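You operate a simulated robot arm through the tools that you are given. There is no shell and no other tool. Be economical: measure what you need, move in short steps, check, and stop when the job is done.

The job below is to be done with a simulated two-armed robot. You get a single attempt, and the scene is never put back.

## Task
Fetch the jug and set it on top of the tray with red grips. Take the purple tray and leave it in the inside of the carton on the low step. Put the orange canister from the top of the bagging bench in the front white tray of the bagging bench. Take the green-band fork stack on the top of the bagging bench and put it away on the top of the sorting bench. Turn the stop dial to 2. Press the black set button two times. Put the orange-band spoon bundle on the low shelf of the bench under the rail. Any order will do. Set down upright: jug, canister.

Only the result counts: the job must be done as asked and must still hold three seconds after the hand-in. Knocking over, shifting, dropping, spilling or breaking anything else fails it.

## Robot
Two 6-joint arms with two-finger grippers on one trunk, on a base that drives. Base frame: it is fixed to the floor where the robot stands at the start and does not move with it; the origin is under the middle of the robot, x ahead of it, y to its left, z up. Units: mm, rad, N and s.
The left shoulder is at the start at [70, 176, 878], the right one opposite. With the tool pointing down near the work surface each hand reaches from about 220 to 560 mm from the robot's upright axis, wherever it stands, measured 20 degrees to its own side. Places, roughly: black set button [-1600, -7000, 800]; canister [-2500, -4500, 750]; front white tray of the bagging bench (24x18 cm) [-1480, -4100, 800]; green-band fork stack (13x3x3 cm) [-2300, -4400, 800]; inside of the carton on the low step [-3300, 2000, 400]; jug [500, 0, 250]; low shelf of the bench under the rail [600, -6100, 300]; orange-band spoon bundle (13x3x3 cm) [-1400, -7100, 800]; purple tray [500, 4500, 750]; stop dial [-1800, -7000, 800]; top of the sorting bench [-1400, -7300, 800]; tray with red grips (27x19x5 cm) [-1100, 4400, 700]. Payload 2.45 kg a hand.
The tool frame of a hand sits at the grasp point between the pads (the TCP): z along the fingers, y along the line on which they close. The tips reach 26 mm beyond it. The gripper opens to 96 mm. The gripper's body begins 69 mm behind the TCP.
Orientation is that of the tool frame in the base frame, as a unit quaternion [w, x, y, z]. With the fingers straight down and closing along the base's y, the tool's x points along the base's -x, its y along +y and its z along -z.

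## Interface
- The arms move only by the tool apply_moves. It takes "left_commands", "right_commands" or both (then of equal length, played together; a hand with none holds still); each is one flat list of numbers, 7 for each row, row after row: the turn, a rotation vector about the base's x, y, z in units of 4 degrees (1.0 is 4 degrees), then the shift along the base's x, y, z in units of 50 mm (1.0 is 50 mm), then the opening, from 0 (shut) to 1 (fully open). In form: [ax, ay, az, tx, ty, tz, claw, ax, ay, az, tx, ty, tz, claw, ...]. A call has 1 to 10 rows; each row shifts and turns the commanded pose from where the row before left it. A call with a number of a shift or a turn outside -1 to 1 is refused whole. Each row takes 0.2 s and may step no farther than 50 mm and 0.15 rad from the row before; otherwise, or with a gripper value out of range, the whole call is refused. A pose out of reach is approached as far as the arm can. The call stops where the force on the tool passes 40 N (or 10 N more than at its start, if that is more) or the arm is blocked; 0.2 s more then pass. The fingers move at their own pace and stop on an object; they squeeze with about 34 N. The grip force told is the motor's: it shows also when the fingers shut on nothing. Time passes only in rows, and 0.2 s behind the last, so rows that do not move let the fingers close. It gives the time, the measured TCP pose, the force on the tool (base axes), the opening and the grip force at its end, in the units of the frame above (readings bear some noise), with the torque about the TCP (base axes, N m) and any sound that the robot's microphone picked up.
- Cameras (640 x 400 px; columns grow to the right, rows downward): "scene" is now at [108.8, 1.4, 1159]; the picture's right is [0.02, -1.00, 0.00], its down [-0.91, -0.02, -0.41] and it looks along [0.41, 0.01, -0.91] (base axes); focal length 283 px, centre (320, 200). "left" rides on the left gripper at [82, -3, -98] in its tool frame; the picture's right is [0.04, 1.00, 0.00], its down [-0.73, 0.03, -0.68] and it looks along [-0.68, 0.03, 0.73] (tool axes); focal length 256 px, centre (320, 200). "right" rides on the right gripper at [82, 3, -98] in its tool frame; the picture's right is [-0.04, 1.00, 0.00], its down [-0.73, -0.03, -0.68] and it looks along [-0.68, -0.03, 0.73] (tool axes); focal length 256 px, centre (320, 200). There is no depth. A picture from a camera that has moved, and an enlarged one, comes with that camera's place and axes in the base frame and with its lens.
- snapshot(camera): a new picture of that camera. The clock stands still meanwhile.
- slide_trunk(by): slides the trunk up (or, below 0, down) by that many mm; the arms and the scene camera ride with it, the base frame stays. It gives what a move gives, with no picture.
- base_move(legs): drives the robot by 1 to 6 legs, each [ahead, left, turn to the left] in mm, mm and rad, along the robot's own axes; the way and the turn of a leg run together, so that a leg with both is an arc; at most 1500 mm and 3.142 rad a leg. The arms and the cameras ride along, it lands a little off, and it stops where it bumps. It gives what a move gives.
- head_to(pan, tilt): turns the head with the scene camera to pan (to the left, within 1.501 rad either way) and tilt (down, from -0.506 to 1.204), counted from straight ahead of the robot. It gives what a move gives.
- inspect(camera, box): a new picture of the part [left, top, right, bottom] of that camera's present view, enlarged. The clock stands still meanwhile.
- finish_job(): hands the job in; it is judged then, once.

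Go step by step. Nothing tells you exact positions but the pictures and the camera data: compare them with the known pose of the tool, close in by small moves and look again before you grip or let go. The budget is 186 turns and 154 pictures, counting those below and the enlarged ones. Unless the task says otherwise, let go and move clear before handing in.

The tools are called after ">>>" as a command line: name --argument value ..., lists and objects as JSON in quotes. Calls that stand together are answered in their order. apply_moves: Moves the arms, as the interface text tells. Its arguments: {"type":"object","properties":{"left_commands":{"type":"array","items":{"type":"number"}},"right_commands":{"type":"array","items":{"type":"number"}}},"required":[]} The other tools are called the same way: slide_trunk (by) slides the trunk up or down; base_move (legs) drives the base; head_to (pan, tilt) turns the head that bears the scene camera; snapshot (camera) takes a picture; inspect (camera, box) takes an enlarged picture of a part of a camera's view; finish_job () hands the job in.

At the start:

```text
t: 0.0
left_tool_pos: [370.9, 280.9, 347.1]
left_ee_rot: [0.0, 0.001, 1.0, 0.0]
left_contact_force: [-0.1, -0.2, 1.2]
left_moment: [-0.02, -0.02, 0.03]
left_grip_width: 96.0
left_grasp_force: 0.0
right_tool_pos: [492.9, -72.3, 355.1]
right_ee_rot: [0.0, 0.001, 1.0, 0.0]
right_contact_force: [0.1, 0.1, -0.2]
right_moment: [-0.02, 0.03, -0.02]
right_grip_width: 96.0
right_grasp_force: 0.0
trunk travel left (down, up): [-363.0, 477.0]
robot x, y, heading: [1.0, 3.3, 0.002]
head pan, tilt: [0.023, 1.145]
```

scene: 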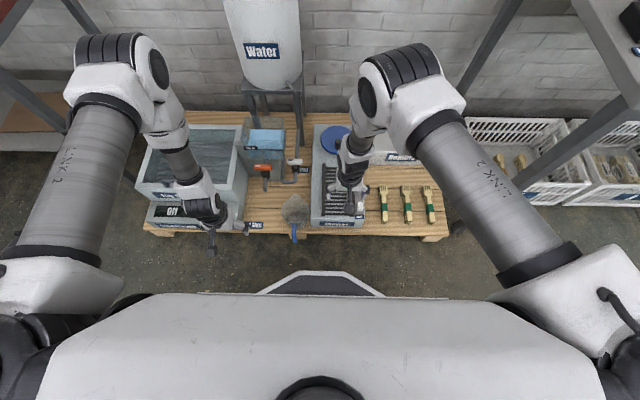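
right: 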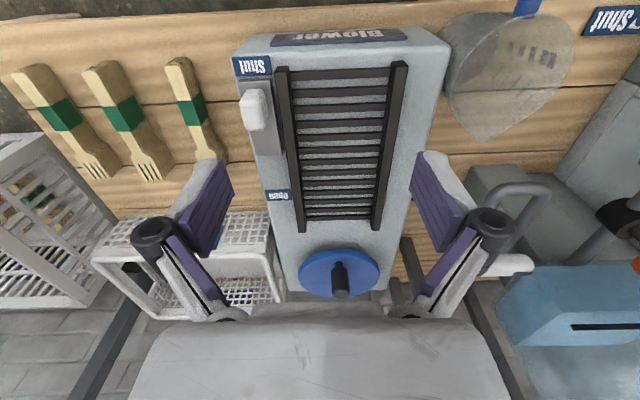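
left: 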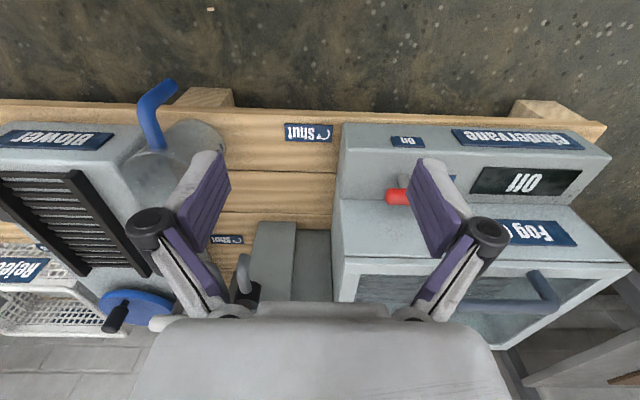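

The jug (translucent vessel with blue handle) seems to stand on the low wooden bench in front, between the hands. I look closer first.

>>> inspect --camera "scene" --box '[220, 110, 380, 250]'

>>> head_to --pan 0 --tilt 0.5

>>> snapshot --camera "scene"

```text
2.86 times, centred on (300, 180) of scene
camera zoom: at [108.8, 1.4, 1159.0], right [0.02, -1.0, 0.0], down [-0.91, -0.02, -0.41], along [0.41, 0.01, -0.91], focal length 808 px, centre (377, 257)
```

zoom: 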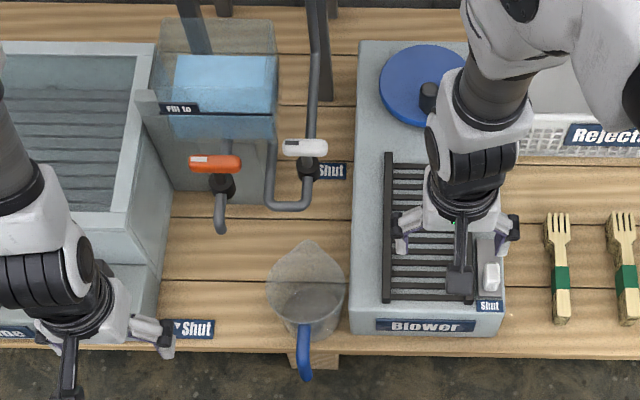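

```text
t: 1.0
left_tool_pos: [371.0, 281.9, 346.8]
left_ee_rot: [0.0, 0.0, 1.0, 0.0]
left_contact_force: [0.1, -0.5, -0.8]
left_moment: [-0.02, -0.01, -0.01]
left_grip_width: 95.8
left_grasp_force: 0.0
right_tool_pos: [494.1, -72.7, 356.3]
right_ee_rot: [0.0, 0.0, 1.0, 0.0]
right_contact_force: [0.3, -0.8, 1.0]
right_moment: [-0.02, 0.0, -0.01]
right_grip_width: 95.8
right_grasp_force: 0.1
trunk travel left (down, up): [-363.0, 477.0]
robot x, y, heading: [-0.1, -0.8, -0.001]
head pan, tilt: [0.0, 0.499]
```

```text
149 pictures are left
camera scene: at [139.9, 0.1, 1209.4], right [0.0, -1.0, 0.0], down [-0.48, 0.0, -0.88], along [0.88, 0.0, -0.48], focal length 283 px, centre (320, 200)
```

scene: 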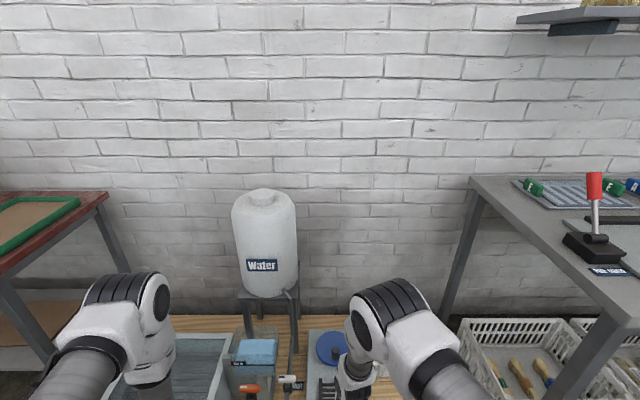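

The jug is near x≈500, y≈100 with its handle toward me. I bring the left hand in front of it to look.

>>> apply_moves --left_commands '[0, 0, 0, 0, -0.9, 0.4, 1, 0, 0, 0, -0.4, -0.9, 0, 1, 0, 0, 0, -0.6, -0.9, 0, 1, 0, 0, 0, -0.6, -0.8, 0, 1]'

>>> snapshot --camera "left"

>>> head_to --pan 0.1 --tilt 1.0

>>> snapshot --camera "scene"

```text
refused: row 3 steps farther than a row can; nothing moved
```

```text
148 pictures are left
camera left: at [288.4, 277.9, 445.1], right [-0.04, 1.0, 0.0], down [0.73, 0.03, 0.68], along [0.68, 0.03, -0.73], focal length 256 px, centre (320, 200)
```

left: 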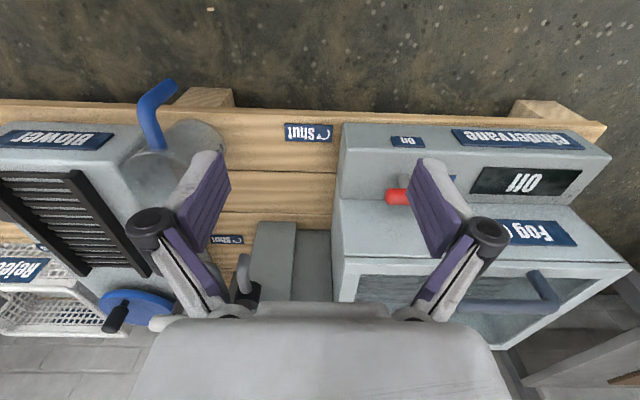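

```text
t: 2.0
left_tool_pos: [370.7, 282.4, 348.0]
left_ee_rot: [0.0, 0.0, 1.0, 0.0]
left_contact_force: [-0.4, 0.3, -0.6]
left_moment: [-0.02, -0.01, -0.02]
left_grip_width: 95.8
left_grasp_force: 0.1
right_tool_pos: [494.0, -71.9, 354.6]
right_ee_rot: [0.0, 0.0, 1.0, 0.0]
right_contact_force: [-0.3, -0.2, 0.6]
right_moment: [0.0, 0.05, -0.02]
right_grip_width: 96.2
right_grasp_force: 0.0
trunk travel left (down, up): [-363.0, 477.0]
robot x, y, heading: [1.0, 0.3, -0.0]
head pan, tilt: [0.099, 1.0]
```

```text
147 pictures are left
camera scene: at [118.3, 7.0, 1168.5], right [0.1, -1.0, 0.0], down [-0.84, -0.08, -0.54], along [0.54, 0.05, -0.84], focal length 283 px, centre (320, 200)
```

scene: 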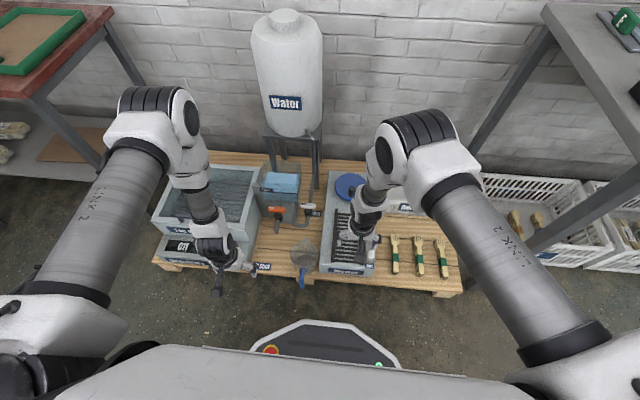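

The move was refused for step length; I repeat it with shorter steps.

>>> apply_moves --left_commands '[0, 0, 0, 0, -0.7, 0.5, 1, 0, 0, 0, -0.4, -0.75, 0, 1, 0, 0, 0, -0.6, -0.7, 0, 1, 0, 0, 0, -0.6, -0.7, 0, 1, 0, 0, 0, 0, -0.7, 0, 1]'

>>> snapshot --camera "left"

```text
t: 3.2
left_tool_pos: [304.1, 147.8, 357.1]
left_ee_rot: [0.0, 0.0, 1.0, 0.0]
left_contact_force: [0.1, 0.1, -0.2]
left_moment: [0.0, 0.02, 0.04]
left_grip_width: 95.9
left_grasp_force: 0.1
left hand out of reach, approached as far as the arm can: row 4, 5
right_tool_pos: [494.6, -70.9, 354.1]
right_ee_rot: [0.0, 0.0, 1.0, 0.0]
right_contact_force: [0.8, -1.0, -0.1]
right_moment: [0.01, 0.0, 0.01]
right_grip_width: 95.7
right_grasp_force: 0.1
trunk travel left (down, up): [-363.0, 477.0]
robot x, y, heading: [-1.3, -0.7, -0.003]
head pan, tilt: [0.099, 1.0]
```

```text
146 pictures are left
camera left: at [220.7, 144.7, 454.7], right [-0.04, 1.0, 0.0], down [0.73, 0.03, 0.68], along [0.68, 0.03, -0.73], focal length 256 px, centre (320, 200)
```

left: 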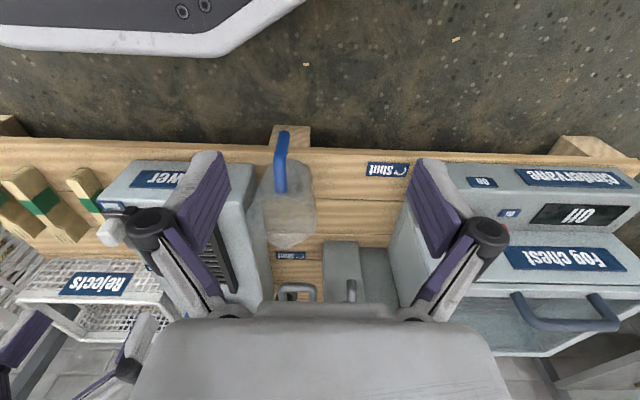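

The jug's handle slopes from about (448,101,193) at the rim to (395,102,142). I move above it with the left hand.

>>> apply_moves --left_commands '[0, 0, 0, 0.9, -0.3, 0, 0.5, 0, 0, 0, 0.9, -0.3, 0, 0.5, 0, 0, 0, 0.6, -0.3, -0.6, 0.5, 0, 0, 0, 0, 0, -0.8, 0.5, 0, 0, 0, 0, 0, -0.8, 0.5]'

>>> snapshot --camera "left"

>>> inspect --camera "scene" --box '[220, 170, 380, 310]'

```text
t: 4.4
left_tool_pos: [423.0, 103.7, 248.3]
left_ee_rot: [0.001, -0.001, 1.0, 0.0]
left_contact_force: [0.7, -0.2, -0.1]
left_moment: [0.0, -0.01, 0.0]
left_grip_width: 47.7
left_grasp_force: 0.0
right_tool_pos: [494.3, -71.6, 354.7]
right_ee_rot: [0.0, 0.001, 1.0, 0.0]
right_contact_force: [-0.3, 0.5, 0.3]
right_moment: [0.03, -0.02, 0.0]
right_grip_width: 96.3
right_grasp_force: 0.1
trunk travel left (down, up): [-363.0, 477.0]
robot x, y, heading: [0.6, -0.5, -0.002]
head pan, tilt: [0.099, 1.0]
```

```text
145 pictures are left
camera left: at [340.9, 99.9, 345.0], right [-0.04, 1.0, 0.0], down [0.73, 0.03, 0.68], along [0.68, 0.03, -0.73], focal length 256 px, centre (320, 200)
```

left: 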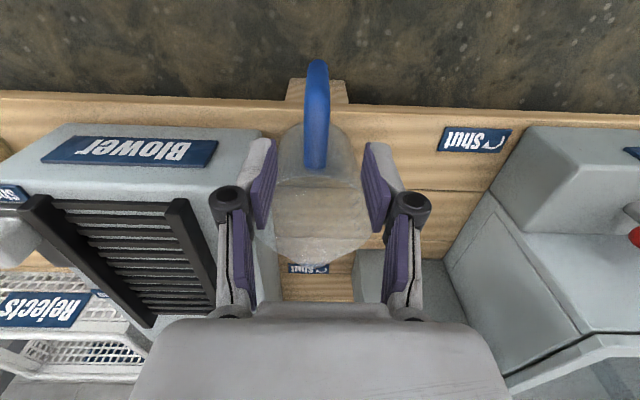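

```text
2.86 times, centred on (300, 240) of scene
camera zoom: at [118.5, 7.1, 1168.5], right [0.1, -1.0, 0.0], down [-0.84, -0.08, -0.54], along [0.54, 0.05, -0.84], focal length 808 px, centre (377, 86)
```

zoom: 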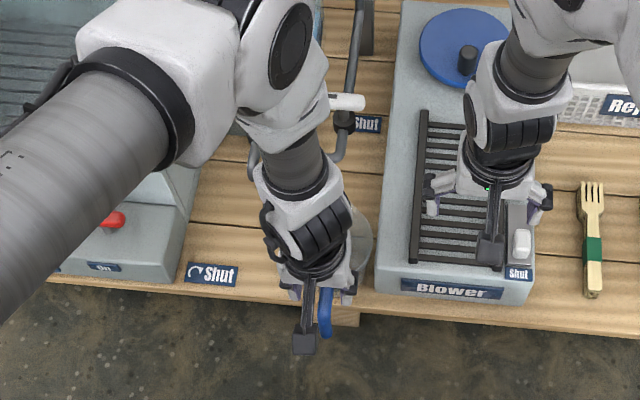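

Handle is centred between the fingers. I lower 78 mm and close.

>>> apply_moves --left_commands '[0, 0, 0, 0, 0, -0.8, 0.5, 0, 0, 0, 0, 0, -0.76, 0.5, 0, 0, 0, 0, 0, 0, 0, 0, 0, 0, 0, 0, 0, 0]'

>>> snapshot --camera "left"

```text
t: 5.4
left_tool_pos: [421.4, 104.2, 169.7]
left_ee_rot: [0.001, 0.0, 1.0, 0.0]
left_contact_force: [0.2, 0.6, 0.5]
left_moment: [-0.01, 0.08, 0.03]
left_grip_width: 14.5
left_grasp_force: 34.2
right_tool_pos: [495.1, -72.0, 355.5]
right_ee_rot: [0.0, 0.001, 1.0, 0.0]
right_contact_force: [-0.3, -0.3, -0.6]
right_moment: [0.02, -0.01, -0.04]
right_grip_width: 95.8
right_grasp_force: 0.1
trunk travel left (down, up): [-363.0, 477.0]
robot x, y, heading: [2.4, 1.1, -0.001]
head pan, tilt: [0.099, 1.0]
```

```text
143 pictures are left
camera left: at [339.9, 100.4, 267.6], right [-0.04, 1.0, 0.0], down [0.73, 0.03, 0.68], along [0.68, 0.03, -0.73], focal length 256 px, centre (320, 200)
```

left: 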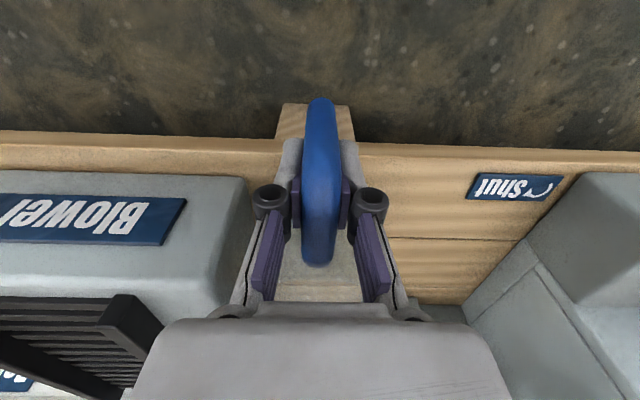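

The handle is held. I lift straight up and check.

>>> apply_moves --left_commands '[0, 0, 0, 0, 0, 0.5, 0, 0, 0, 0, 0, 0, 0.8, 0, 0, 0, 0, 0, 0, 0.9, 0, 0, 0, 0, 0, 0, 0.9, 0, 0, 0, 0, 0, 0, 0.9, 0]'

>>> snapshot --camera "left"

>>> snapshot --camera "scene"

```text
t: 6.6
left_tool_pos: [425.4, 109.9, 367.9]
left_ee_rot: [-0.001, -0.001, 1.0, -0.001]
left_contact_force: [0.1, 0.0, -1.0]
left_moment: [0.02, 0.09, 0.02]
left_grip_width: 14.3
left_grasp_force: 33.8
left hand out of reach, approached as far as the arm can: row 5
right_tool_pos: [493.6, -72.3, 355.3]
right_ee_rot: [0.0, 0.0, 1.0, 0.0]
right_contact_force: [-0.3, -0.7, -0.9]
right_moment: [0.0, -0.02, -0.03]
right_grip_width: 96.0
right_grasp_force: 0.1
trunk travel left (down, up): [-363.0, 477.0]
robot x, y, heading: [-2.0, -2.9, 0.0]
head pan, tilt: [0.099, 1.0]
```

```text
142 pictures are left
camera left: at [342.6, 106.1, 465.1], right [-0.04, 1.0, 0.0], down [0.73, 0.03, 0.68], along [0.68, 0.03, -0.74], focal length 256 px, centre (320, 200)
```

left: 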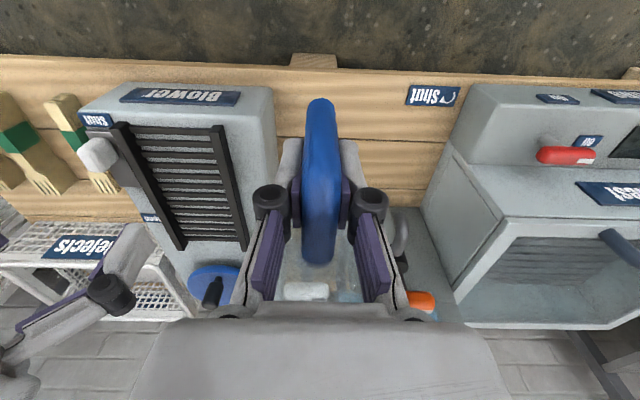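

```text
141 pictures are left
camera scene: at [117.9, 7.1, 1168.4], right [0.1, -1.0, 0.0], down [-0.84, -0.08, -0.54], along [0.54, 0.05, -0.84], focal length 283 px, centre (320, 200)
```

scene: 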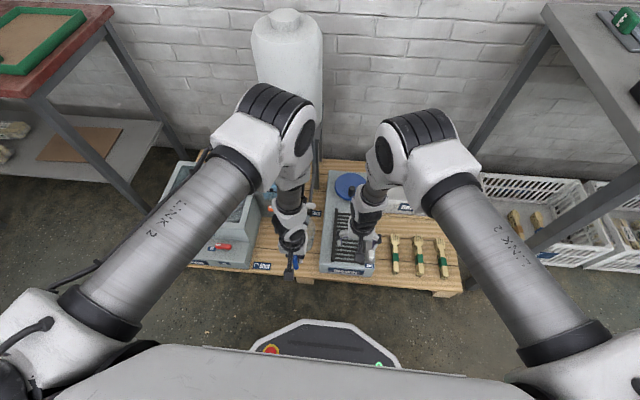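

Jug is in hand. I raise the trunk so hands clear things, then look around.

>>> slide_trunk --by 420

>>> head_to --pan 1.4 --tilt 0.4

>>> snapshot --camera "scene"

>>> head_to --pan -1.4 --tilt 0.4

>>> snapshot --camera "scene"

```text
refused: 420 is not a number from -400 to 400
```

```text
t: 8.0
left_tool_pos: [425.9, 109.1, 365.7]
left_ee_rot: [-0.001, 0.0, 1.0, -0.002]
left_contact_force: [0.1, -0.4, -1.8]
left_moment: [-0.02, 0.11, -0.04]
left_grip_width: 14.6
left_grasp_force: 34.5
right_tool_pos: [494.3, -71.9, 355.4]
right_ee_rot: [0.0, 0.0, 1.0, 0.001]
right_contact_force: [-0.5, 0.5, 0.1]
right_moment: [-0.01, -0.01, 0.02]
right_grip_width: 95.9
right_grasp_force: 0.1
trunk travel left (down, up): [-363.0, 477.0]
robot x, y, heading: [-2.8, 3.0, -0.003]
head pan, tilt: [1.4, 0.4]
```

```text
140 pictures are left
camera scene: at [64.9, 91.3, 1218.6], right [0.99, -0.17, 0.0], down [-0.07, -0.38, -0.92], along [0.16, 0.91, -0.39], focal length 283 px, centre (320, 200)
```

scene: 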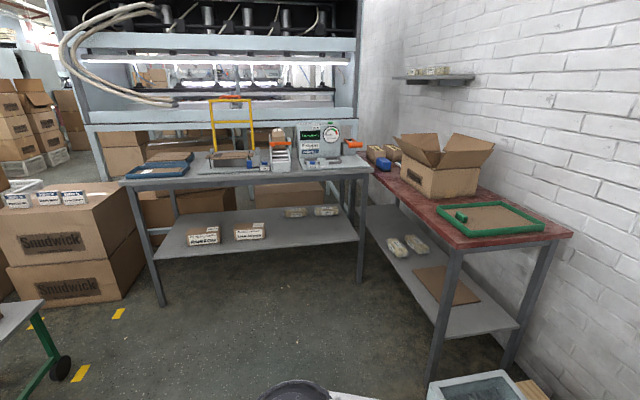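

```text
t: 10.5
left_tool_pos: [425.7, 109.2, 367.4]
left_ee_rot: [-0.001, -0.001, 1.0, -0.001]
left_contact_force: [-0.2, -0.5, -1.3]
left_moment: [-0.01, 0.06, -0.03]
left_grip_width: 14.7
left_grasp_force: 33.9
right_tool_pos: [494.3, -72.5, 355.5]
right_ee_rot: [0.0, 0.0, 1.0, 0.0]
right_contact_force: [-1.3, -0.7, -0.9]
right_moment: [-0.01, 0.0, 0.01]
right_grip_width: 96.1
right_grasp_force: 0.0
trunk travel left (down, up): [-363.0, 477.0]
robot x, y, heading: [4.9, -1.9, -0.001]
head pan, tilt: [-1.4, 0.4]
```

```text
139 pictures are left
camera scene: at [64.8, -91.2, 1218.7], right [-0.99, -0.17, 0.0], down [-0.07, 0.38, -0.92], along [0.16, -0.91, -0.39], focal length 283 px, centre (320, 200)
```

scene: 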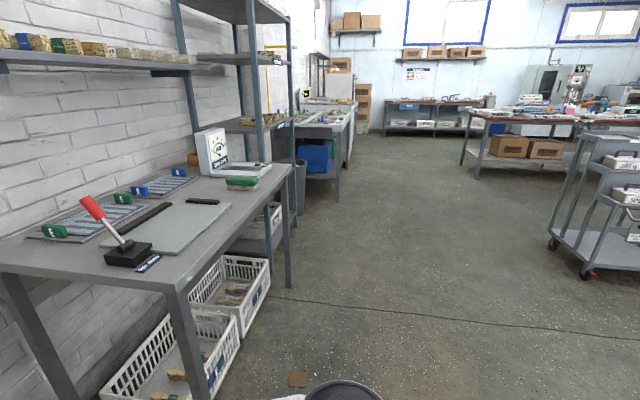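

Trunk step must be ≤400. I raise 390, back off from the pallet, and turn left to see the route to the trays.

>>> slide_trunk --by 390

>>> base_move --legs '[[-500, 0, 0], [0, 0, 1.57]]'

>>> head_to --pan 0.6 --tilt 0.3

>>> snapshot --camera "scene"

>>> head_to --pan 1.45 --tilt 0.3

>>> snapshot --camera "scene"

```text
t: 14.2
left_tool_pos: [425.4, 108.9, 757.8]
left_ee_rot: [-0.001, 0.0, 1.0, 0.0]
left_contact_force: [0.4, -0.2, -0.7]
left_moment: [0.01, 0.05, 0.0]
left_grip_width: 14.6
left_grasp_force: 33.5
right_tool_pos: [494.1, -72.4, 745.5]
right_ee_rot: [0.0, 0.0, 1.0, 0.0]
right_contact_force: [0.2, -0.3, 0.8]
right_moment: [-0.02, 0.03, 0.05]
right_grip_width: 95.9
right_grasp_force: 0.1
trunk travel left (down, up): [-753.0, 87.0]
robot x, y, heading: [-1.4, 3.2, -0.0]
head pan, tilt: [-1.4, 0.4]
```

```text
t: 21.1
left_tool_pos: [-618.2, 424.9, 757.2]
left_ee_rot: [0.0, 0.711, -0.703, 0.001]
left_contact_force: [0.2, -0.8, -2.0]
left_moment: [-0.1, 0.01, -0.02]
left_grip_width: 14.9
left_grasp_force: 33.9
right_tool_pos: [-437.4, 493.5, 744.5]
right_ee_rot: [0.0, 0.711, -0.703, -0.001]
right_contact_force: [-0.4, 0.2, -0.1]
right_moment: [0.0, 0.03, -0.01]
right_grip_width: 95.8
right_grasp_force: 0.0
trunk travel left (down, up): [-753.0, 87.0]
robot x, y, heading: [-503.7, 1.9, 1.583]
head pan, tilt: [-1.4, 0.4]
```

```text
t: 23.0
left_tool_pos: [-617.8, 425.4, 757.8]
left_ee_rot: [0.001, 0.711, -0.704, 0.001]
left_contact_force: [0.3, -1.1, -1.2]
left_moment: [-0.05, -0.03, -0.01]
left_grip_width: 14.7
left_grasp_force: 34.0
right_tool_pos: [-437.1, 494.8, 745.1]
right_ee_rot: [-0.001, 0.711, -0.703, 0.0]
right_contact_force: [-0.2, 0.2, -0.2]
right_moment: [0.01, 0.02, 0.0]
right_grip_width: 95.9
right_grasp_force: 0.1
trunk travel left (down, up): [-753.0, 87.0]
robot x, y, heading: [-503.3, -2.9, 1.578]
head pan, tilt: [0.6, 0.3]
```

```text
138 pictures are left
camera scene: at [-560.0, 127.1, 1617.9], right [0.82, 0.57, 0.0], down [0.17, -0.24, -0.96], along [-0.55, 0.78, -0.3], focal length 283 px, centre (320, 200)
```

scene: 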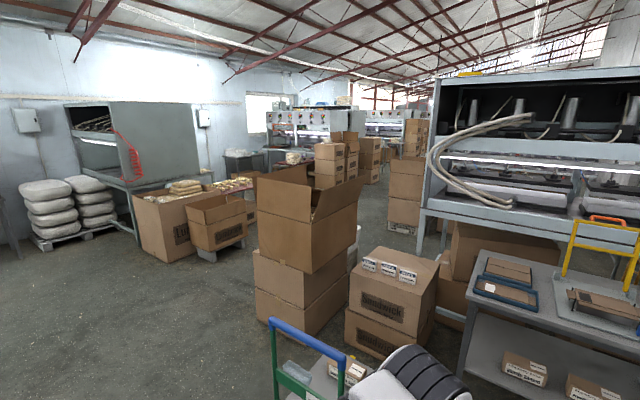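

```text
t: 24.2
left_tool_pos: [-617.8, 424.0, 756.8]
left_ee_rot: [0.0, 0.71, -0.704, 0.001]
left_contact_force: [-0.5, -1.3, -0.6]
left_moment: [-0.06, 0.0, 0.01]
left_grip_width: 14.6
left_grasp_force: 34.4
right_tool_pos: [-436.2, 494.5, 745.5]
right_ee_rot: [0.001, 0.711, -0.703, 0.0]
right_contact_force: [0.8, 0.3, 0.5]
right_moment: [0.0, 0.0, 0.01]
right_grip_width: 96.0
right_grasp_force: 0.1
trunk travel left (down, up): [-753.0, 87.0]
robot x, y, heading: [-502.3, -0.5, 1.584]
head pan, tilt: [1.45, 0.3]
```

```text
137 pictures are left
camera scene: at [-599.3, 61.0, 1617.9], right [0.11, 0.99, 0.0], down [0.29, -0.03, -0.96], along [-0.95, 0.11, -0.3], focal length 283 px, centre (320, 200)
```

scene: 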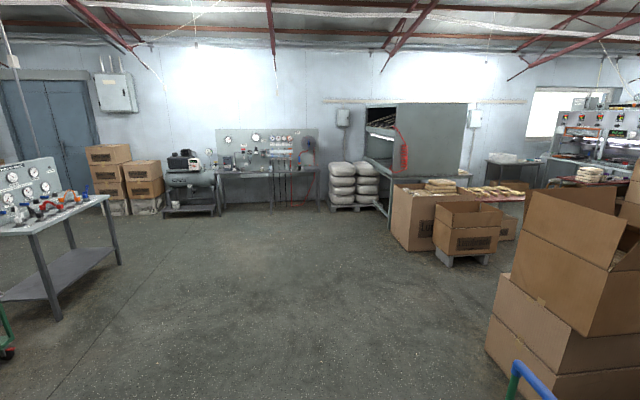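

The carton on the low step is at about (-3230, 2000), and the trays must be beyond the blue machine. I drive to around (-2590, -200) and look down the corridor.

>>> base_move --legs '[[-200, 0, 0], [0, 1500, 0], [0, 590, 0]]'

>>> head_to --pan -0.25 --tilt 0.35

>>> snapshot --camera "scene"

```text
t: 35.7
left_tool_pos: [-2696.0, 213.8, 757.3]
left_ee_rot: [0.001, 0.709, -0.705, 0.001]
left_contact_force: [0.6, -0.5, -1.2]
left_moment: [-0.04, -0.01, 0.0]
left_grip_width: 14.8
left_grasp_force: 34.2
right_tool_pos: [-2514.3, 284.5, 744.0]
right_ee_rot: [0.0, 0.709, -0.705, 0.0]
right_contact_force: [0.7, 0.3, -0.7]
right_moment: [0.02, -0.02, 0.03]
right_grip_width: 95.9
right_grasp_force: 0.1
trunk travel left (down, up): [-753.0, 87.0]
robot x, y, heading: [-2584.4, -213.8, 1.575]
head pan, tilt: [1.45, 0.3]
```

```text
t: 37.4
left_tool_pos: [-2695.9, 215.5, 756.6]
left_ee_rot: [0.0, 0.709, -0.705, 0.001]
left_contact_force: [-0.4, 0.2, -1.9]
left_moment: [-0.05, 0.02, -0.02]
left_grip_width: 14.9
left_grasp_force: 34.1
right_tool_pos: [-2515.4, 284.8, 745.4]
right_ee_rot: [0.0, 0.709, -0.705, -0.001]
right_contact_force: [0.8, -0.9, 0.2]
right_moment: [0.0, -0.01, -0.01]
right_grip_width: 96.0
right_grasp_force: 0.0
trunk travel left (down, up): [-753.0, 87.0]
robot x, y, heading: [-2583.7, -208.5, 1.577]
head pan, tilt: [-0.25, 0.351]
```

```text
136 pictures are left
camera scene: at [-2563.8, -68.8, 1613.2], right [0.97, -0.24, 0.0], down [-0.08, -0.33, -0.94], along [0.23, 0.91, -0.34], focal length 283 px, centre (320, 200)
```

scene: 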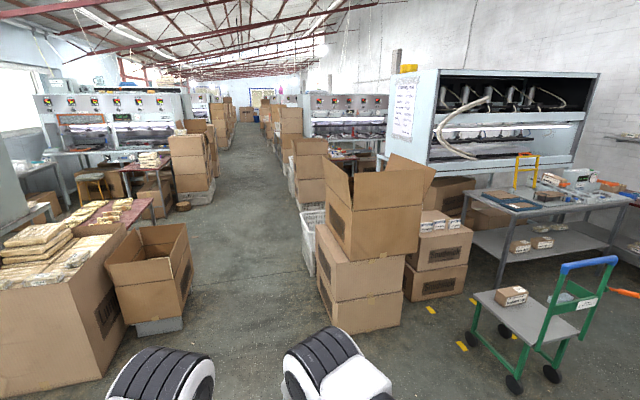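

The corridor is about 1.1 m wide around x=-2590; the tray bench is further on to the right. I drive forward and look.

>>> base_move --legs '[[1500, 0, 0], [1400, 0, 0]]'

>>> head_to --pan -0.9 --tilt 0.35

>>> snapshot --camera "scene"

```text
t: 51.5
left_tool_pos: [-2735.4, 3116.4, 756.3]
left_ee_rot: [0.0, -0.707, 0.708, -0.001]
left_contact_force: [0.0, 0.2, -1.5]
left_moment: [-0.06, -0.01, 0.05]
left_grip_width: 15.4
left_grasp_force: 33.7
right_tool_pos: [-2554.3, 3186.4, 745.5]
right_ee_rot: [0.0, -0.706, 0.708, 0.0]
right_contact_force: [0.4, 0.2, 0.3]
right_moment: [0.0, 0.0, 0.02]
right_grip_width: 95.9
right_grasp_force: 0.1
trunk travel left (down, up): [-753.0, 87.0]
robot x, y, heading: [-2629.2, 2690.2, 1.57]
head pan, tilt: [-0.25, 0.351]
```

```text
t: 52.5
left_tool_pos: [-2736.2, 3116.8, 758.0]
left_ee_rot: [0.0, -0.706, 0.708, -0.001]
left_contact_force: [0.1, -1.0, -1.1]
left_moment: [-0.06, 0.02, -0.02]
left_grip_width: 15.9
left_grasp_force: 34.4
right_tool_pos: [-2554.9, 3183.9, 744.3]
right_ee_rot: [0.0, -0.706, 0.708, 0.001]
right_contact_force: [0.3, -0.1, 1.2]
right_moment: [0.02, 0.03, 0.0]
right_grip_width: 96.0
right_grasp_force: 0.1
trunk travel left (down, up): [-753.0, 87.0]
robot x, y, heading: [-2628.0, 2690.3, 1.572]
head pan, tilt: [-0.901, 0.351]
```

```text
135 pictures are left
camera scene: at [-2555.9, 2799.7, 1613.2], right [0.62, -0.78, 0.0], down [-0.27, -0.21, -0.94], along [0.74, 0.58, -0.34], focal length 283 px, centre (320, 200)
```

scene: 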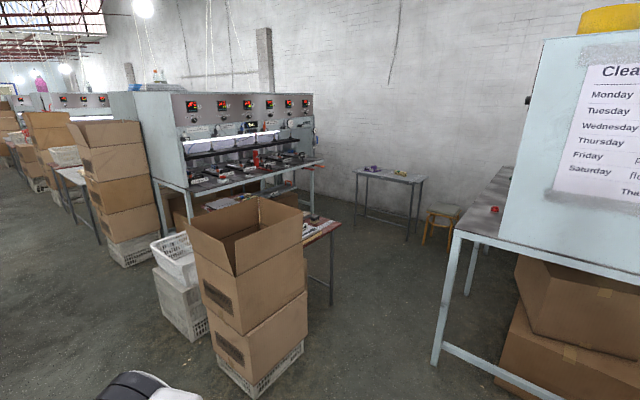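

I see the small table with the purple tray, and the machine table behind the box stack. I turn right to face +x and approach a bit for a better look.

>>> base_move --legs '[[0, 0, -1.57], [500, 500, 0]]'

>>> head_to --pan 0.3 --tilt 0.4

>>> snapshot --camera "scene"

>>> snapshot --camera "left"

```text
t: 60.2
left_tool_pos: [-1700.8, 3298.6, 755.6]
left_ee_rot: [-0.001, 0.002, 1.0, -0.001]
left_contact_force: [0.6, -0.8, -0.7]
left_moment: [0.02, 0.08, 0.0]
left_grip_width: 15.7
left_grasp_force: 34.2
right_tool_pos: [-1632.6, 3116.5, 745.3]
right_ee_rot: [0.0, 0.003, 1.0, 0.0]
right_contact_force: [0.0, 0.0, -0.4]
right_moment: [-0.01, 0.01, 0.02]
right_grip_width: 96.3
right_grasp_force: 0.0
trunk travel left (down, up): [-753.0, 87.0]
robot x, y, heading: [-2126.6, 3190.6, -0.004]
head pan, tilt: [-0.901, 0.351]
```

```text
t: 61.6
left_tool_pos: [-1698.6, 3297.9, 757.2]
left_ee_rot: [-0.001, 0.003, 1.0, -0.001]
left_contact_force: [0.8, -0.6, -0.9]
left_moment: [0.01, 0.08, 0.05]
left_grip_width: 15.6
left_grasp_force: 33.3
right_tool_pos: [-1632.8, 3115.4, 746.0]
right_ee_rot: [0.0, 0.004, 1.0, 0.0]
right_contact_force: [0.9, 0.3, 0.4]
right_moment: [-0.03, 0.03, -0.01]
right_grip_width: 96.3
right_grasp_force: 0.0
trunk travel left (down, up): [-753.0, 87.0]
robot x, y, heading: [-2126.6, 3191.7, -0.002]
head pan, tilt: [0.3, 0.4]
```

```text
134 pictures are left
camera scene: at [-1988.0, 3217.1, 1608.6], right [0.29, -0.96, 0.0], down [-0.37, -0.11, -0.92], along [0.88, 0.27, -0.39], focal length 283 px, centre (320, 200)
```

scene: 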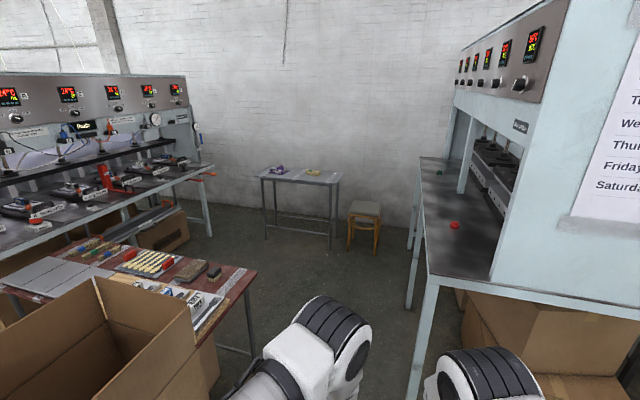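

```text
133 pictures are left
camera left: at [-1782.1, 3294.8, 854.6], right [-0.04, 1.0, 0.0], down [0.73, 0.03, 0.68], along [0.68, 0.02, -0.74], focal length 256 px, centre (320, 200)
```

left: 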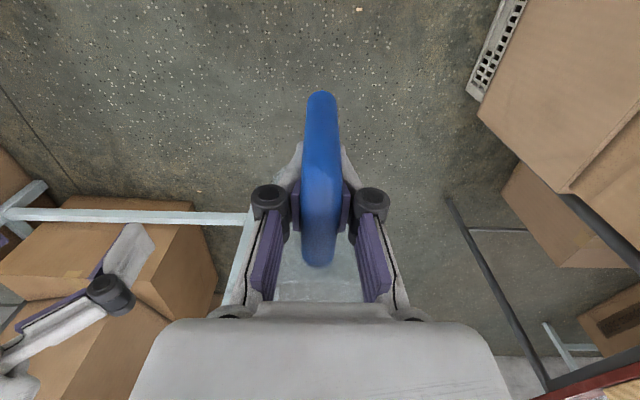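

The work table holds a tray with red clips. I enlarge that area and the purple tray's table.

>>> inspect --camera "scene" --box '[0, 220, 270, 390]'

>>> inspect --camera "scene" --box '[250, 150, 350, 215]'

```text
2.35 times, centred on (135, 305) of scene
camera zoom: at [-1988.0, 3217.1, 1608.6], right [0.29, -0.96, 0.0], down [-0.37, -0.11, -0.92], along [0.88, 0.27, -0.39], focal length 666 px, centre (755, -47)
```

zoom: 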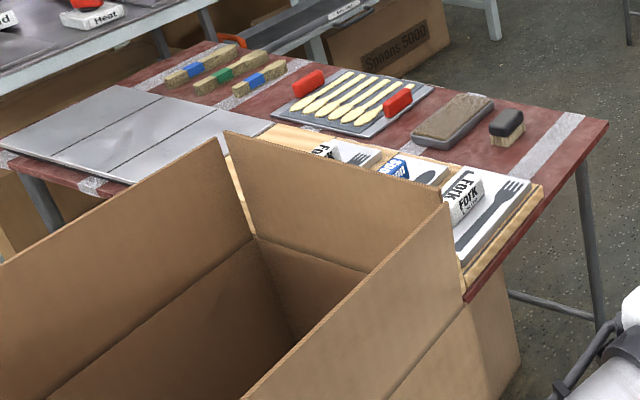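

```text
6.15 times, centred on (300, 182) of scene
camera zoom: at [-1988.0, 3217.1, 1608.6], right [0.29, -0.96, 0.0], down [-0.37, -0.11, -0.92], along [0.88, 0.27, -0.39], focal length 1740 px, centre (443, 308)
```

zoom: 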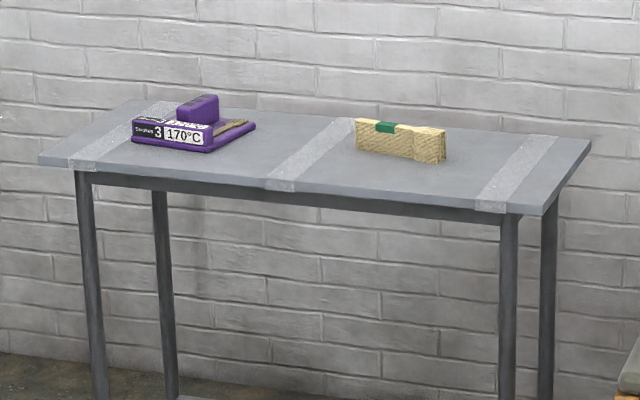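

The red-grip tray is centred near (-1054, 4452), long side along y; the purple tray near (562, 4441). I drive into the bay between via the aisle at y≈3400, then turn to face -x.

>>> base_move --legs '[[0, 210, 0], [1500, 0, 0], [340, 0, 0], [0, 750, 0], [0, 0, 1.57], [0, 0, 1.571]]'

>>> head_to --pan 0.0 --tilt 0.6

>>> snapshot --camera "scene"

```text
t: 83.3
left_tool_pos: [-744.4, 4031.2, 757.0]
left_ee_rot: [-0.001, 1.0, 0.019, 0.001]
left_contact_force: [0.3, 0.2, -0.6]
left_moment: [-0.03, -0.07, 0.01]
left_grip_width: 15.2
left_grasp_force: 34.3
right_tool_pos: [-819.9, 4211.0, 745.5]
right_ee_rot: [-0.001, 1.0, 0.018, 0.001]
right_contact_force: [0.1, 0.3, -0.1]
right_moment: [-0.04, -0.01, 0.0]
right_grip_width: 95.9
right_grasp_force: 0.1
trunk travel left (down, up): [-753.0, 87.0]
robot x, y, heading: [-324.9, 4157.5, -3.1]
head pan, tilt: [0.3, 0.4]
```

```text
t: 84.1
left_tool_pos: [-745.4, 4031.5, 757.6]
left_ee_rot: [-0.001, 1.0, 0.02, 0.001]
left_contact_force: [0.1, -1.4, -1.3]
left_moment: [-0.01, 0.0, -0.03]
left_grip_width: 15.2
left_grasp_force: 34.0
right_tool_pos: [-820.6, 4210.0, 745.6]
right_ee_rot: [-0.001, 1.0, 0.018, 0.0]
right_contact_force: [-0.2, 0.0, -0.4]
right_moment: [-0.01, 0.02, 0.0]
right_grip_width: 96.1
right_grasp_force: 0.0
trunk travel left (down, up): [-753.0, 87.0]
robot x, y, heading: [-317.3, 4157.7, -3.105]
head pan, tilt: [0.0, 0.6]
```

```text
130 pictures are left
camera scene: at [-463.2, 4152.0, 1590.5], right [-0.04, 1.0, 0.0], down [0.56, 0.02, -0.83], along [-0.82, -0.03, -0.56], focal length 283 px, centre (320, 200)
```

scene: 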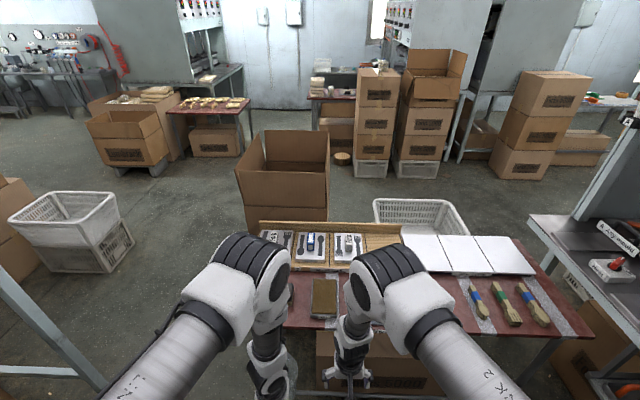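

The tray lies behind my right arm. I raise the trunk fully and move the right hand aside to view it.

>>> slide_trunk --by 85

>>> apply_moves --right_commands '[0, 0, 0, 0.7, 0.7, 0, 1, 0, 0, 0, 0.7, 0.7, 0, 1, 0, 0, 0, 0.7, 0.7, 0, 1, 0, 0, 0, 0.5, 0.85, 0, 1, 0, 0, 0, 0, 0.9, 0, 1, 0, 0, 0, 0, 0.9, 0, 1]' --left_commands '[0, 0, 0, 0, 0, 0.6, 0, 0, 0, 0, 0, 0, 0.6, 0, 0, 0, 0, 0, 0, 0, 0, 0, 0, 0, 0, 0, 0, 0, 0, 0, 0, 0, 0, 0, 0, 0, 0, 0, 0, 0, 0, 0]'

>>> head_to --pan -0.25 --tilt 0.75

>>> snapshot --camera "scene"

```text
t: 85.3
left_tool_pos: [-744.1, 4032.2, 842.4]
left_ee_rot: [-0.001, 1.0, 0.018, 0.0]
left_contact_force: [0.7, 0.2, -1.4]
left_moment: [0.01, -0.06, -0.02]
left_grip_width: 15.4
left_grasp_force: 34.1
right_tool_pos: [-819.3, 4211.9, 830.0]
right_ee_rot: [0.001, 1.0, 0.018, 0.0]
right_contact_force: [-0.6, -0.4, 0.2]
right_moment: [-0.04, 0.01, -0.02]
right_grip_width: 95.9
right_grasp_force: 0.0
trunk travel left (down, up): [-838.0, 2.0]
robot x, y, heading: [-324.8, 4157.1, -3.106]
head pan, tilt: [0.0, 0.6]
```

```text
t: 86.7
left_tool_pos: [-750.7, 4018.9, 897.6]
left_ee_rot: [0.0, 1.0, 0.018, 0.0]
left_contact_force: [-0.1, 0.3, -1.1]
left_moment: [-0.03, 0.0, 0.0]
left_grip_width: 14.9
left_grasp_force: 34.2
left hand out of reach, approached as far as the arm can: row 1, 2
right_tool_pos: [-744.9, 4389.2, 852.1]
right_ee_rot: [0.032, 0.998, 0.02, 0.041]
right_contact_force: [-0.2, 0.3, -0.1]
right_moment: [-0.03, -0.02, 0.04]
right_grip_width: 96.0
right_grasp_force: 0.1
right hand out of reach, approached as far as the arm can: row 1, 2, 3, 4, 5, 6
trunk travel left (down, up): [-838.0, 2.0]
robot x, y, heading: [-323.6, 4158.1, -3.101]
head pan, tilt: [0.0, 0.6]
```

```text
t: 87.5
left_tool_pos: [-749.2, 4015.9, 898.1]
left_ee_rot: [-0.002, 1.0, 0.019, 0.001]
left_contact_force: [0.2, 0.2, -1.9]
left_moment: [0.02, -0.03, -0.01]
left_grip_width: 15.1
left_grasp_force: 33.4
right_tool_pos: [-744.0, 4385.9, 853.1]
right_ee_rot: [0.03, 0.999, 0.02, 0.04]
right_contact_force: [-0.2, -1.2, 1.0]
right_moment: [-0.03, 0.03, -0.05]
right_grip_width: 96.2
right_grasp_force: 0.1
trunk travel left (down, up): [-838.0, 2.0]
robot x, y, heading: [-323.3, 4161.3, -3.109]
head pan, tilt: [-0.25, 0.75]
```

```text
129 pictures are left
camera scene: at [-455.7, 4172.3, 1662.6], right [0.21, 0.98, 0.0], down [0.67, -0.14, -0.73], along [-0.72, 0.15, -0.68], focal length 283 px, centre (320, 200)
```

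scene: 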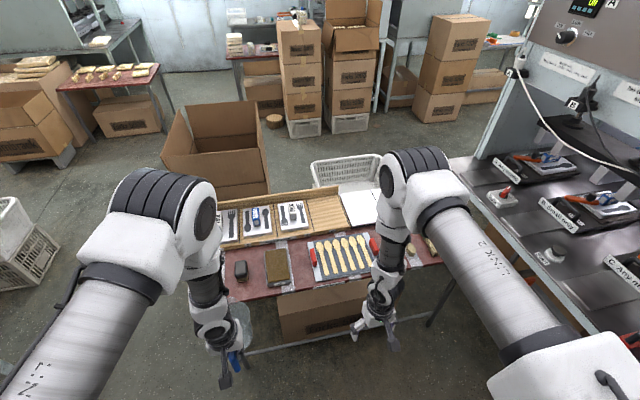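

Tray centre estimate refined to about (-1090, 4403), grips z≈760. I shift sideways first with the jug at safe height, then look.

>>> base_move --legs '[[0, -398, 0]]'

>>> head_to --pan 0.1 --tilt 0.85

>>> snapshot --camera "scene"

>>> snapshot --camera "left"

>>> snapshot --camera "right"

```text
t: 90.0
left_tool_pos: [-765.5, 4409.3, 897.8]
left_ee_rot: [-0.002, 1.0, 0.019, 0.001]
left_contact_force: [0.1, -0.5, -0.8]
left_moment: [0.01, -0.06, 0.0]
left_grip_width: 15.2
left_grasp_force: 33.8
right_tool_pos: [-760.3, 4778.6, 853.0]
right_ee_rot: [0.03, 0.999, 0.021, 0.041]
right_contact_force: [-0.2, -0.5, -0.7]
right_moment: [0.0, 0.02, 0.0]
right_grip_width: 96.0
right_grasp_force: 0.0
trunk travel left (down, up): [-838.0, 2.0]
robot x, y, heading: [-339.1, 4554.4, -3.101]
head pan, tilt: [-0.25, 0.75]
```

```text
t: 90.8
left_tool_pos: [-763.9, 4409.4, 898.7]
left_ee_rot: [-0.002, 1.0, 0.019, 0.0]
left_contact_force: [0.3, -0.1, -1.0]
left_moment: [-0.02, -0.09, -0.02]
left_grip_width: 15.3
left_grasp_force: 34.1
right_tool_pos: [-760.7, 4779.4, 853.1]
right_ee_rot: [0.029, 0.999, 0.021, 0.041]
right_contact_force: [-0.8, -1.0, 0.8]
right_moment: [0.01, 0.0, 0.01]
right_grip_width: 95.7
right_grasp_force: 0.1
trunk travel left (down, up): [-838.0, 2.0]
robot x, y, heading: [-339.2, 4553.3, -3.101]
head pan, tilt: [0.099, 0.85]
```

```text
128 pictures are left
camera scene: at [-467.5, 4539.1, 1654.5], right [-0.14, 0.99, 0.0], down [0.74, 0.1, -0.66], along [-0.65, -0.09, -0.75], focal length 283 px, centre (320, 200)
```

scene: 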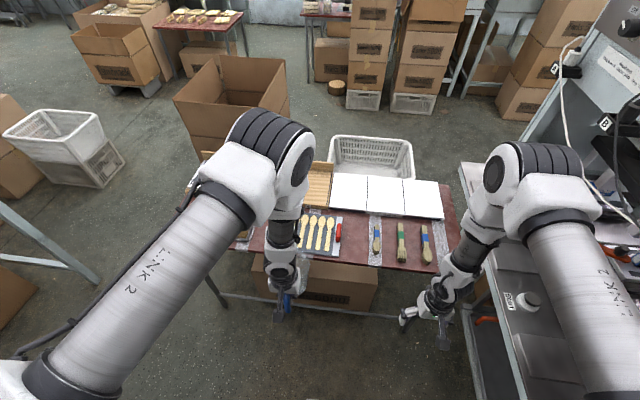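

```text
127 pictures are left
camera left: at [-684.2, 4415.6, 995.7], right [0.08, -1.0, 0.0], down [-0.73, -0.06, 0.68], along [-0.68, -0.05, -0.74], focal length 256 px, centre (320, 200)
```

left: 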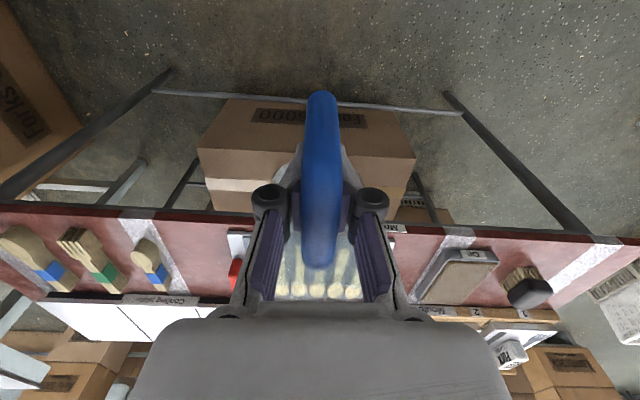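

```text
126 pictures are left
camera right: at [-687.8, 4786.6, 957.4], right [0.0, -1.0, 0.06], down [-0.79, 0.04, 0.62], along [-0.62, -0.05, -0.79], focal length 256 px, centre (320, 200)
```

right: 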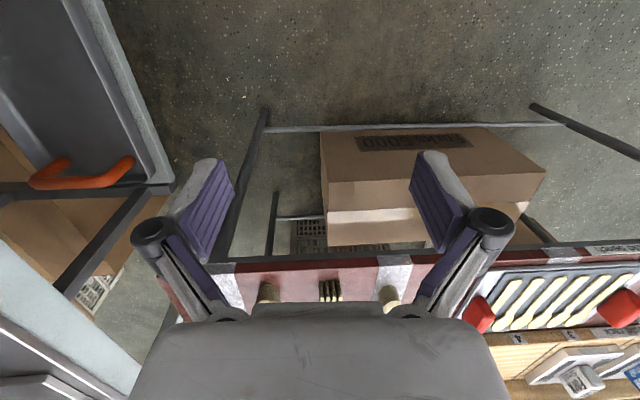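

Lateral alignment is good. I drive forward 258 mm to bring the jug above the tray.

>>> base_move --legs '[[258, 0, 0]]'

>>> snapshot --camera "left"

>>> snapshot --camera "right"

>>> snapshot --camera "scene"

```text
t: 92.7
left_tool_pos: [-1024.0, 4399.1, 899.7]
left_ee_rot: [-0.002, 1.0, 0.019, 0.001]
left_contact_force: [0.1, -0.4, -1.6]
left_moment: [0.02, -0.01, -0.02]
left_grip_width: 15.0
left_grasp_force: 33.9
right_tool_pos: [-1021.4, 4768.6, 853.6]
right_ee_rot: [0.029, 0.999, 0.022, 0.04]
right_contact_force: [-0.1, 0.0, -0.6]
right_moment: [-0.04, -0.02, -0.01]
right_grip_width: 95.9
right_grasp_force: 0.2
trunk travel left (down, up): [-838.0, 2.0]
robot x, y, heading: [-600.9, 4537.9, -3.103]
head pan, tilt: [0.099, 0.85]
```

```text
125 pictures are left
camera left: at [-943.8, 4404.3, 996.1], right [0.08, -1.0, 0.0], down [-0.73, -0.06, 0.68], along [-0.68, -0.05, -0.74], focal length 256 px, centre (320, 200)
```

left: 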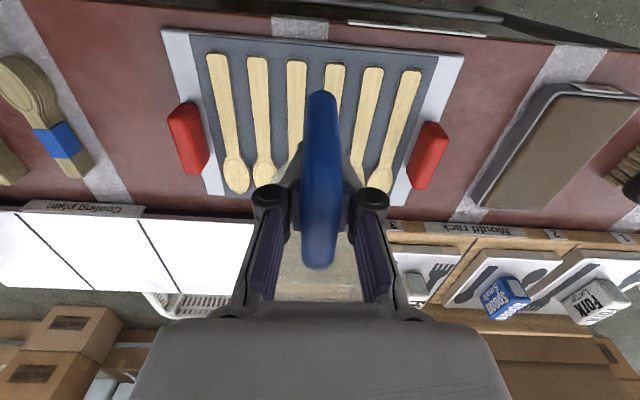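

```text
124 pictures are left
camera right: at [-948.1, 4775.3, 957.9], right [0.0, -1.0, 0.06], down [-0.79, 0.03, 0.62], along [-0.62, -0.05, -0.79], focal length 256 px, centre (320, 200)
```

right: 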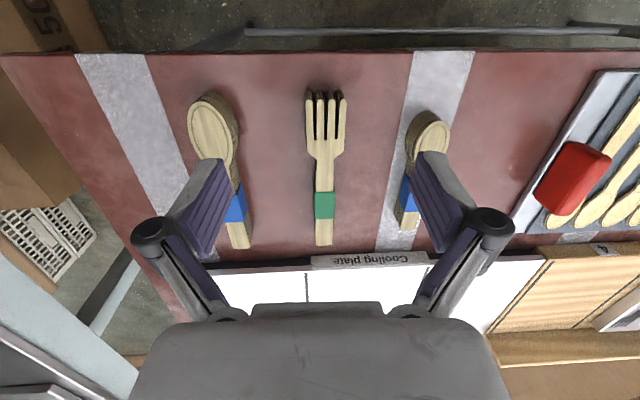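

```text
123 pictures are left
camera scene: at [-726.6, 4528.0, 1654.7], right [-0.14, 0.99, 0.0], down [0.74, 0.1, -0.66], along [-0.65, -0.09, -0.75], focal length 283 px, centre (320, 200)
```

scene: 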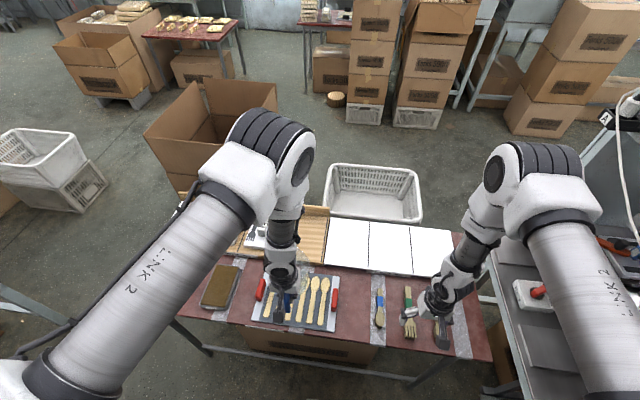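

Tray centre (-1088, 4403) and jug centre about (-1094, 4396): good. I lower gently.

>>> apply_moves --left_commands '[0, 0, 0, 0, 0, -0.2, 0, 0, 0, 0, 0, 0, -0.2, 0, 0, 0, 0, 0, 0, -0.2, 0]'

>>> inspect --camera "scene" --box '[220, 230, 360, 350]'

```text
t: 93.5
left_tool_pos: [-1026.1, 4398.0, 868.8]
left_ee_rot: [-0.002, 1.0, 0.02, 0.001]
left_contact_force: [-0.2, 0.3, -0.5]
left_moment: [0.0, -0.07, -0.03]
left_grip_width: 15.1
left_grasp_force: 33.0
right_tool_pos: [-1022.0, 4768.3, 852.7]
right_ee_rot: [0.031, 0.998, 0.023, 0.041]
right_contact_force: [-0.5, -0.5, -0.2]
right_moment: [0.0, 0.0, -0.01]
right_grip_width: 96.2
right_grasp_force: 0.0
trunk travel left (down, up): [-838.0, 2.0]
robot x, y, heading: [-601.4, 4538.8, -3.097]
head pan, tilt: [0.099, 0.85]
```

```text
3.33 times, centred on (290, 290) of scene
camera zoom: at [-729.5, 4527.8, 1654.4], right [-0.14, 0.99, 0.0], down [0.74, 0.11, -0.66], along [-0.65, -0.09, -0.75], focal length 943 px, centre (420, -100)
```

zoom: 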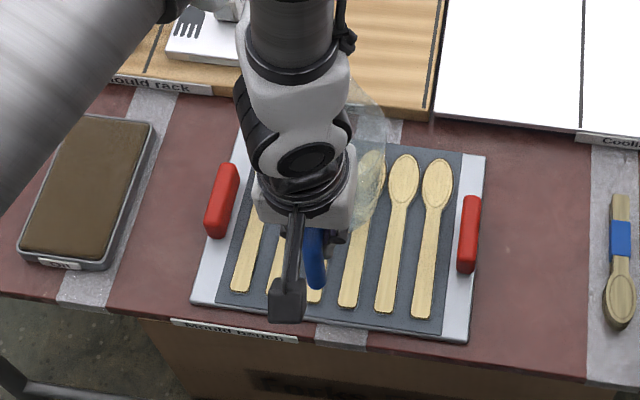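

Position looks right over the tray. I keep lowering with force checks.

>>> apply_moves --left_commands '[0, 0, 0, 0, 0, -0.15, 0, 0, 0, 0, 0, 0, -0.15, 0]'

>>> apply_moves --left_commands '[0, 0, 0, 0, 0, -0.1, 0, 0, 0, 0, 0, 0, -0.1, 0]'

>>> inspect --camera "left" --box '[200, 40, 480, 300]'

```text
t: 94.1
left_tool_pos: [-1026.1, 4398.4, 853.8]
left_ee_rot: [-0.002, 1.0, 0.02, 0.002]
left_contact_force: [-0.2, 0.1, -0.3]
left_moment: [0.01, -0.06, -0.03]
left_grip_width: 15.1
left_grasp_force: 33.8
right_tool_pos: [-1021.6, 4768.2, 852.2]
right_ee_rot: [0.03, 0.998, 0.021, 0.042]
right_contact_force: [-0.2, 0.4, -0.4]
right_moment: [-0.01, -0.02, -0.01]
right_grip_width: 95.8
right_grasp_force: 0.0
trunk travel left (down, up): [-838.0, 2.0]
robot x, y, heading: [-597.6, 4539.9, -3.102]
head pan, tilt: [0.099, 0.85]
```

```text
t: 94.7
left_tool_pos: [-1025.9, 4399.0, 844.4]
left_ee_rot: [-0.001, 1.0, 0.02, 0.002]
left_contact_force: [0.7, -0.8, -1.3]
left_moment: [0.01, -0.07, -0.01]
left_grip_width: 14.9
left_grasp_force: 33.7
right_tool_pos: [-1021.9, 4768.8, 852.6]
right_ee_rot: [0.03, 0.998, 0.022, 0.041]
right_contact_force: [-1.0, 0.7, -0.1]
right_moment: [0.0, 0.02, 0.01]
right_grip_width: 95.9
right_grasp_force: 0.1
trunk travel left (down, up): [-838.0, 2.0]
robot x, y, heading: [-600.5, 4539.6, -3.105]
head pan, tilt: [0.099, 0.85]
```

```text
1.54 times, centred on (340, 170) of left
camera zoom: at [-944.9, 4404.2, 941.1], right [0.08, -1.0, 0.0], down [-0.73, -0.06, 0.68], along [-0.67, -0.05, -0.74], focal length 394 px, centre (289, 246)
```

zoom: 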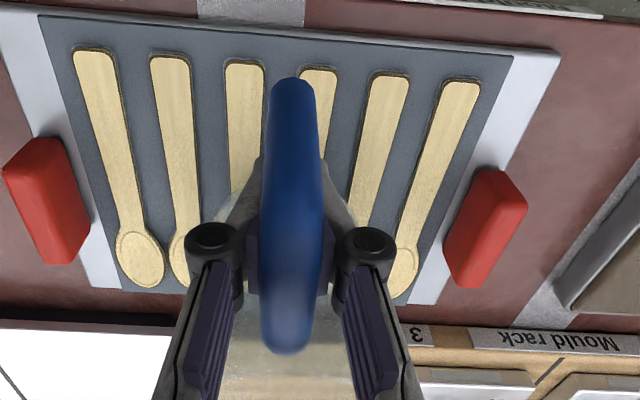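

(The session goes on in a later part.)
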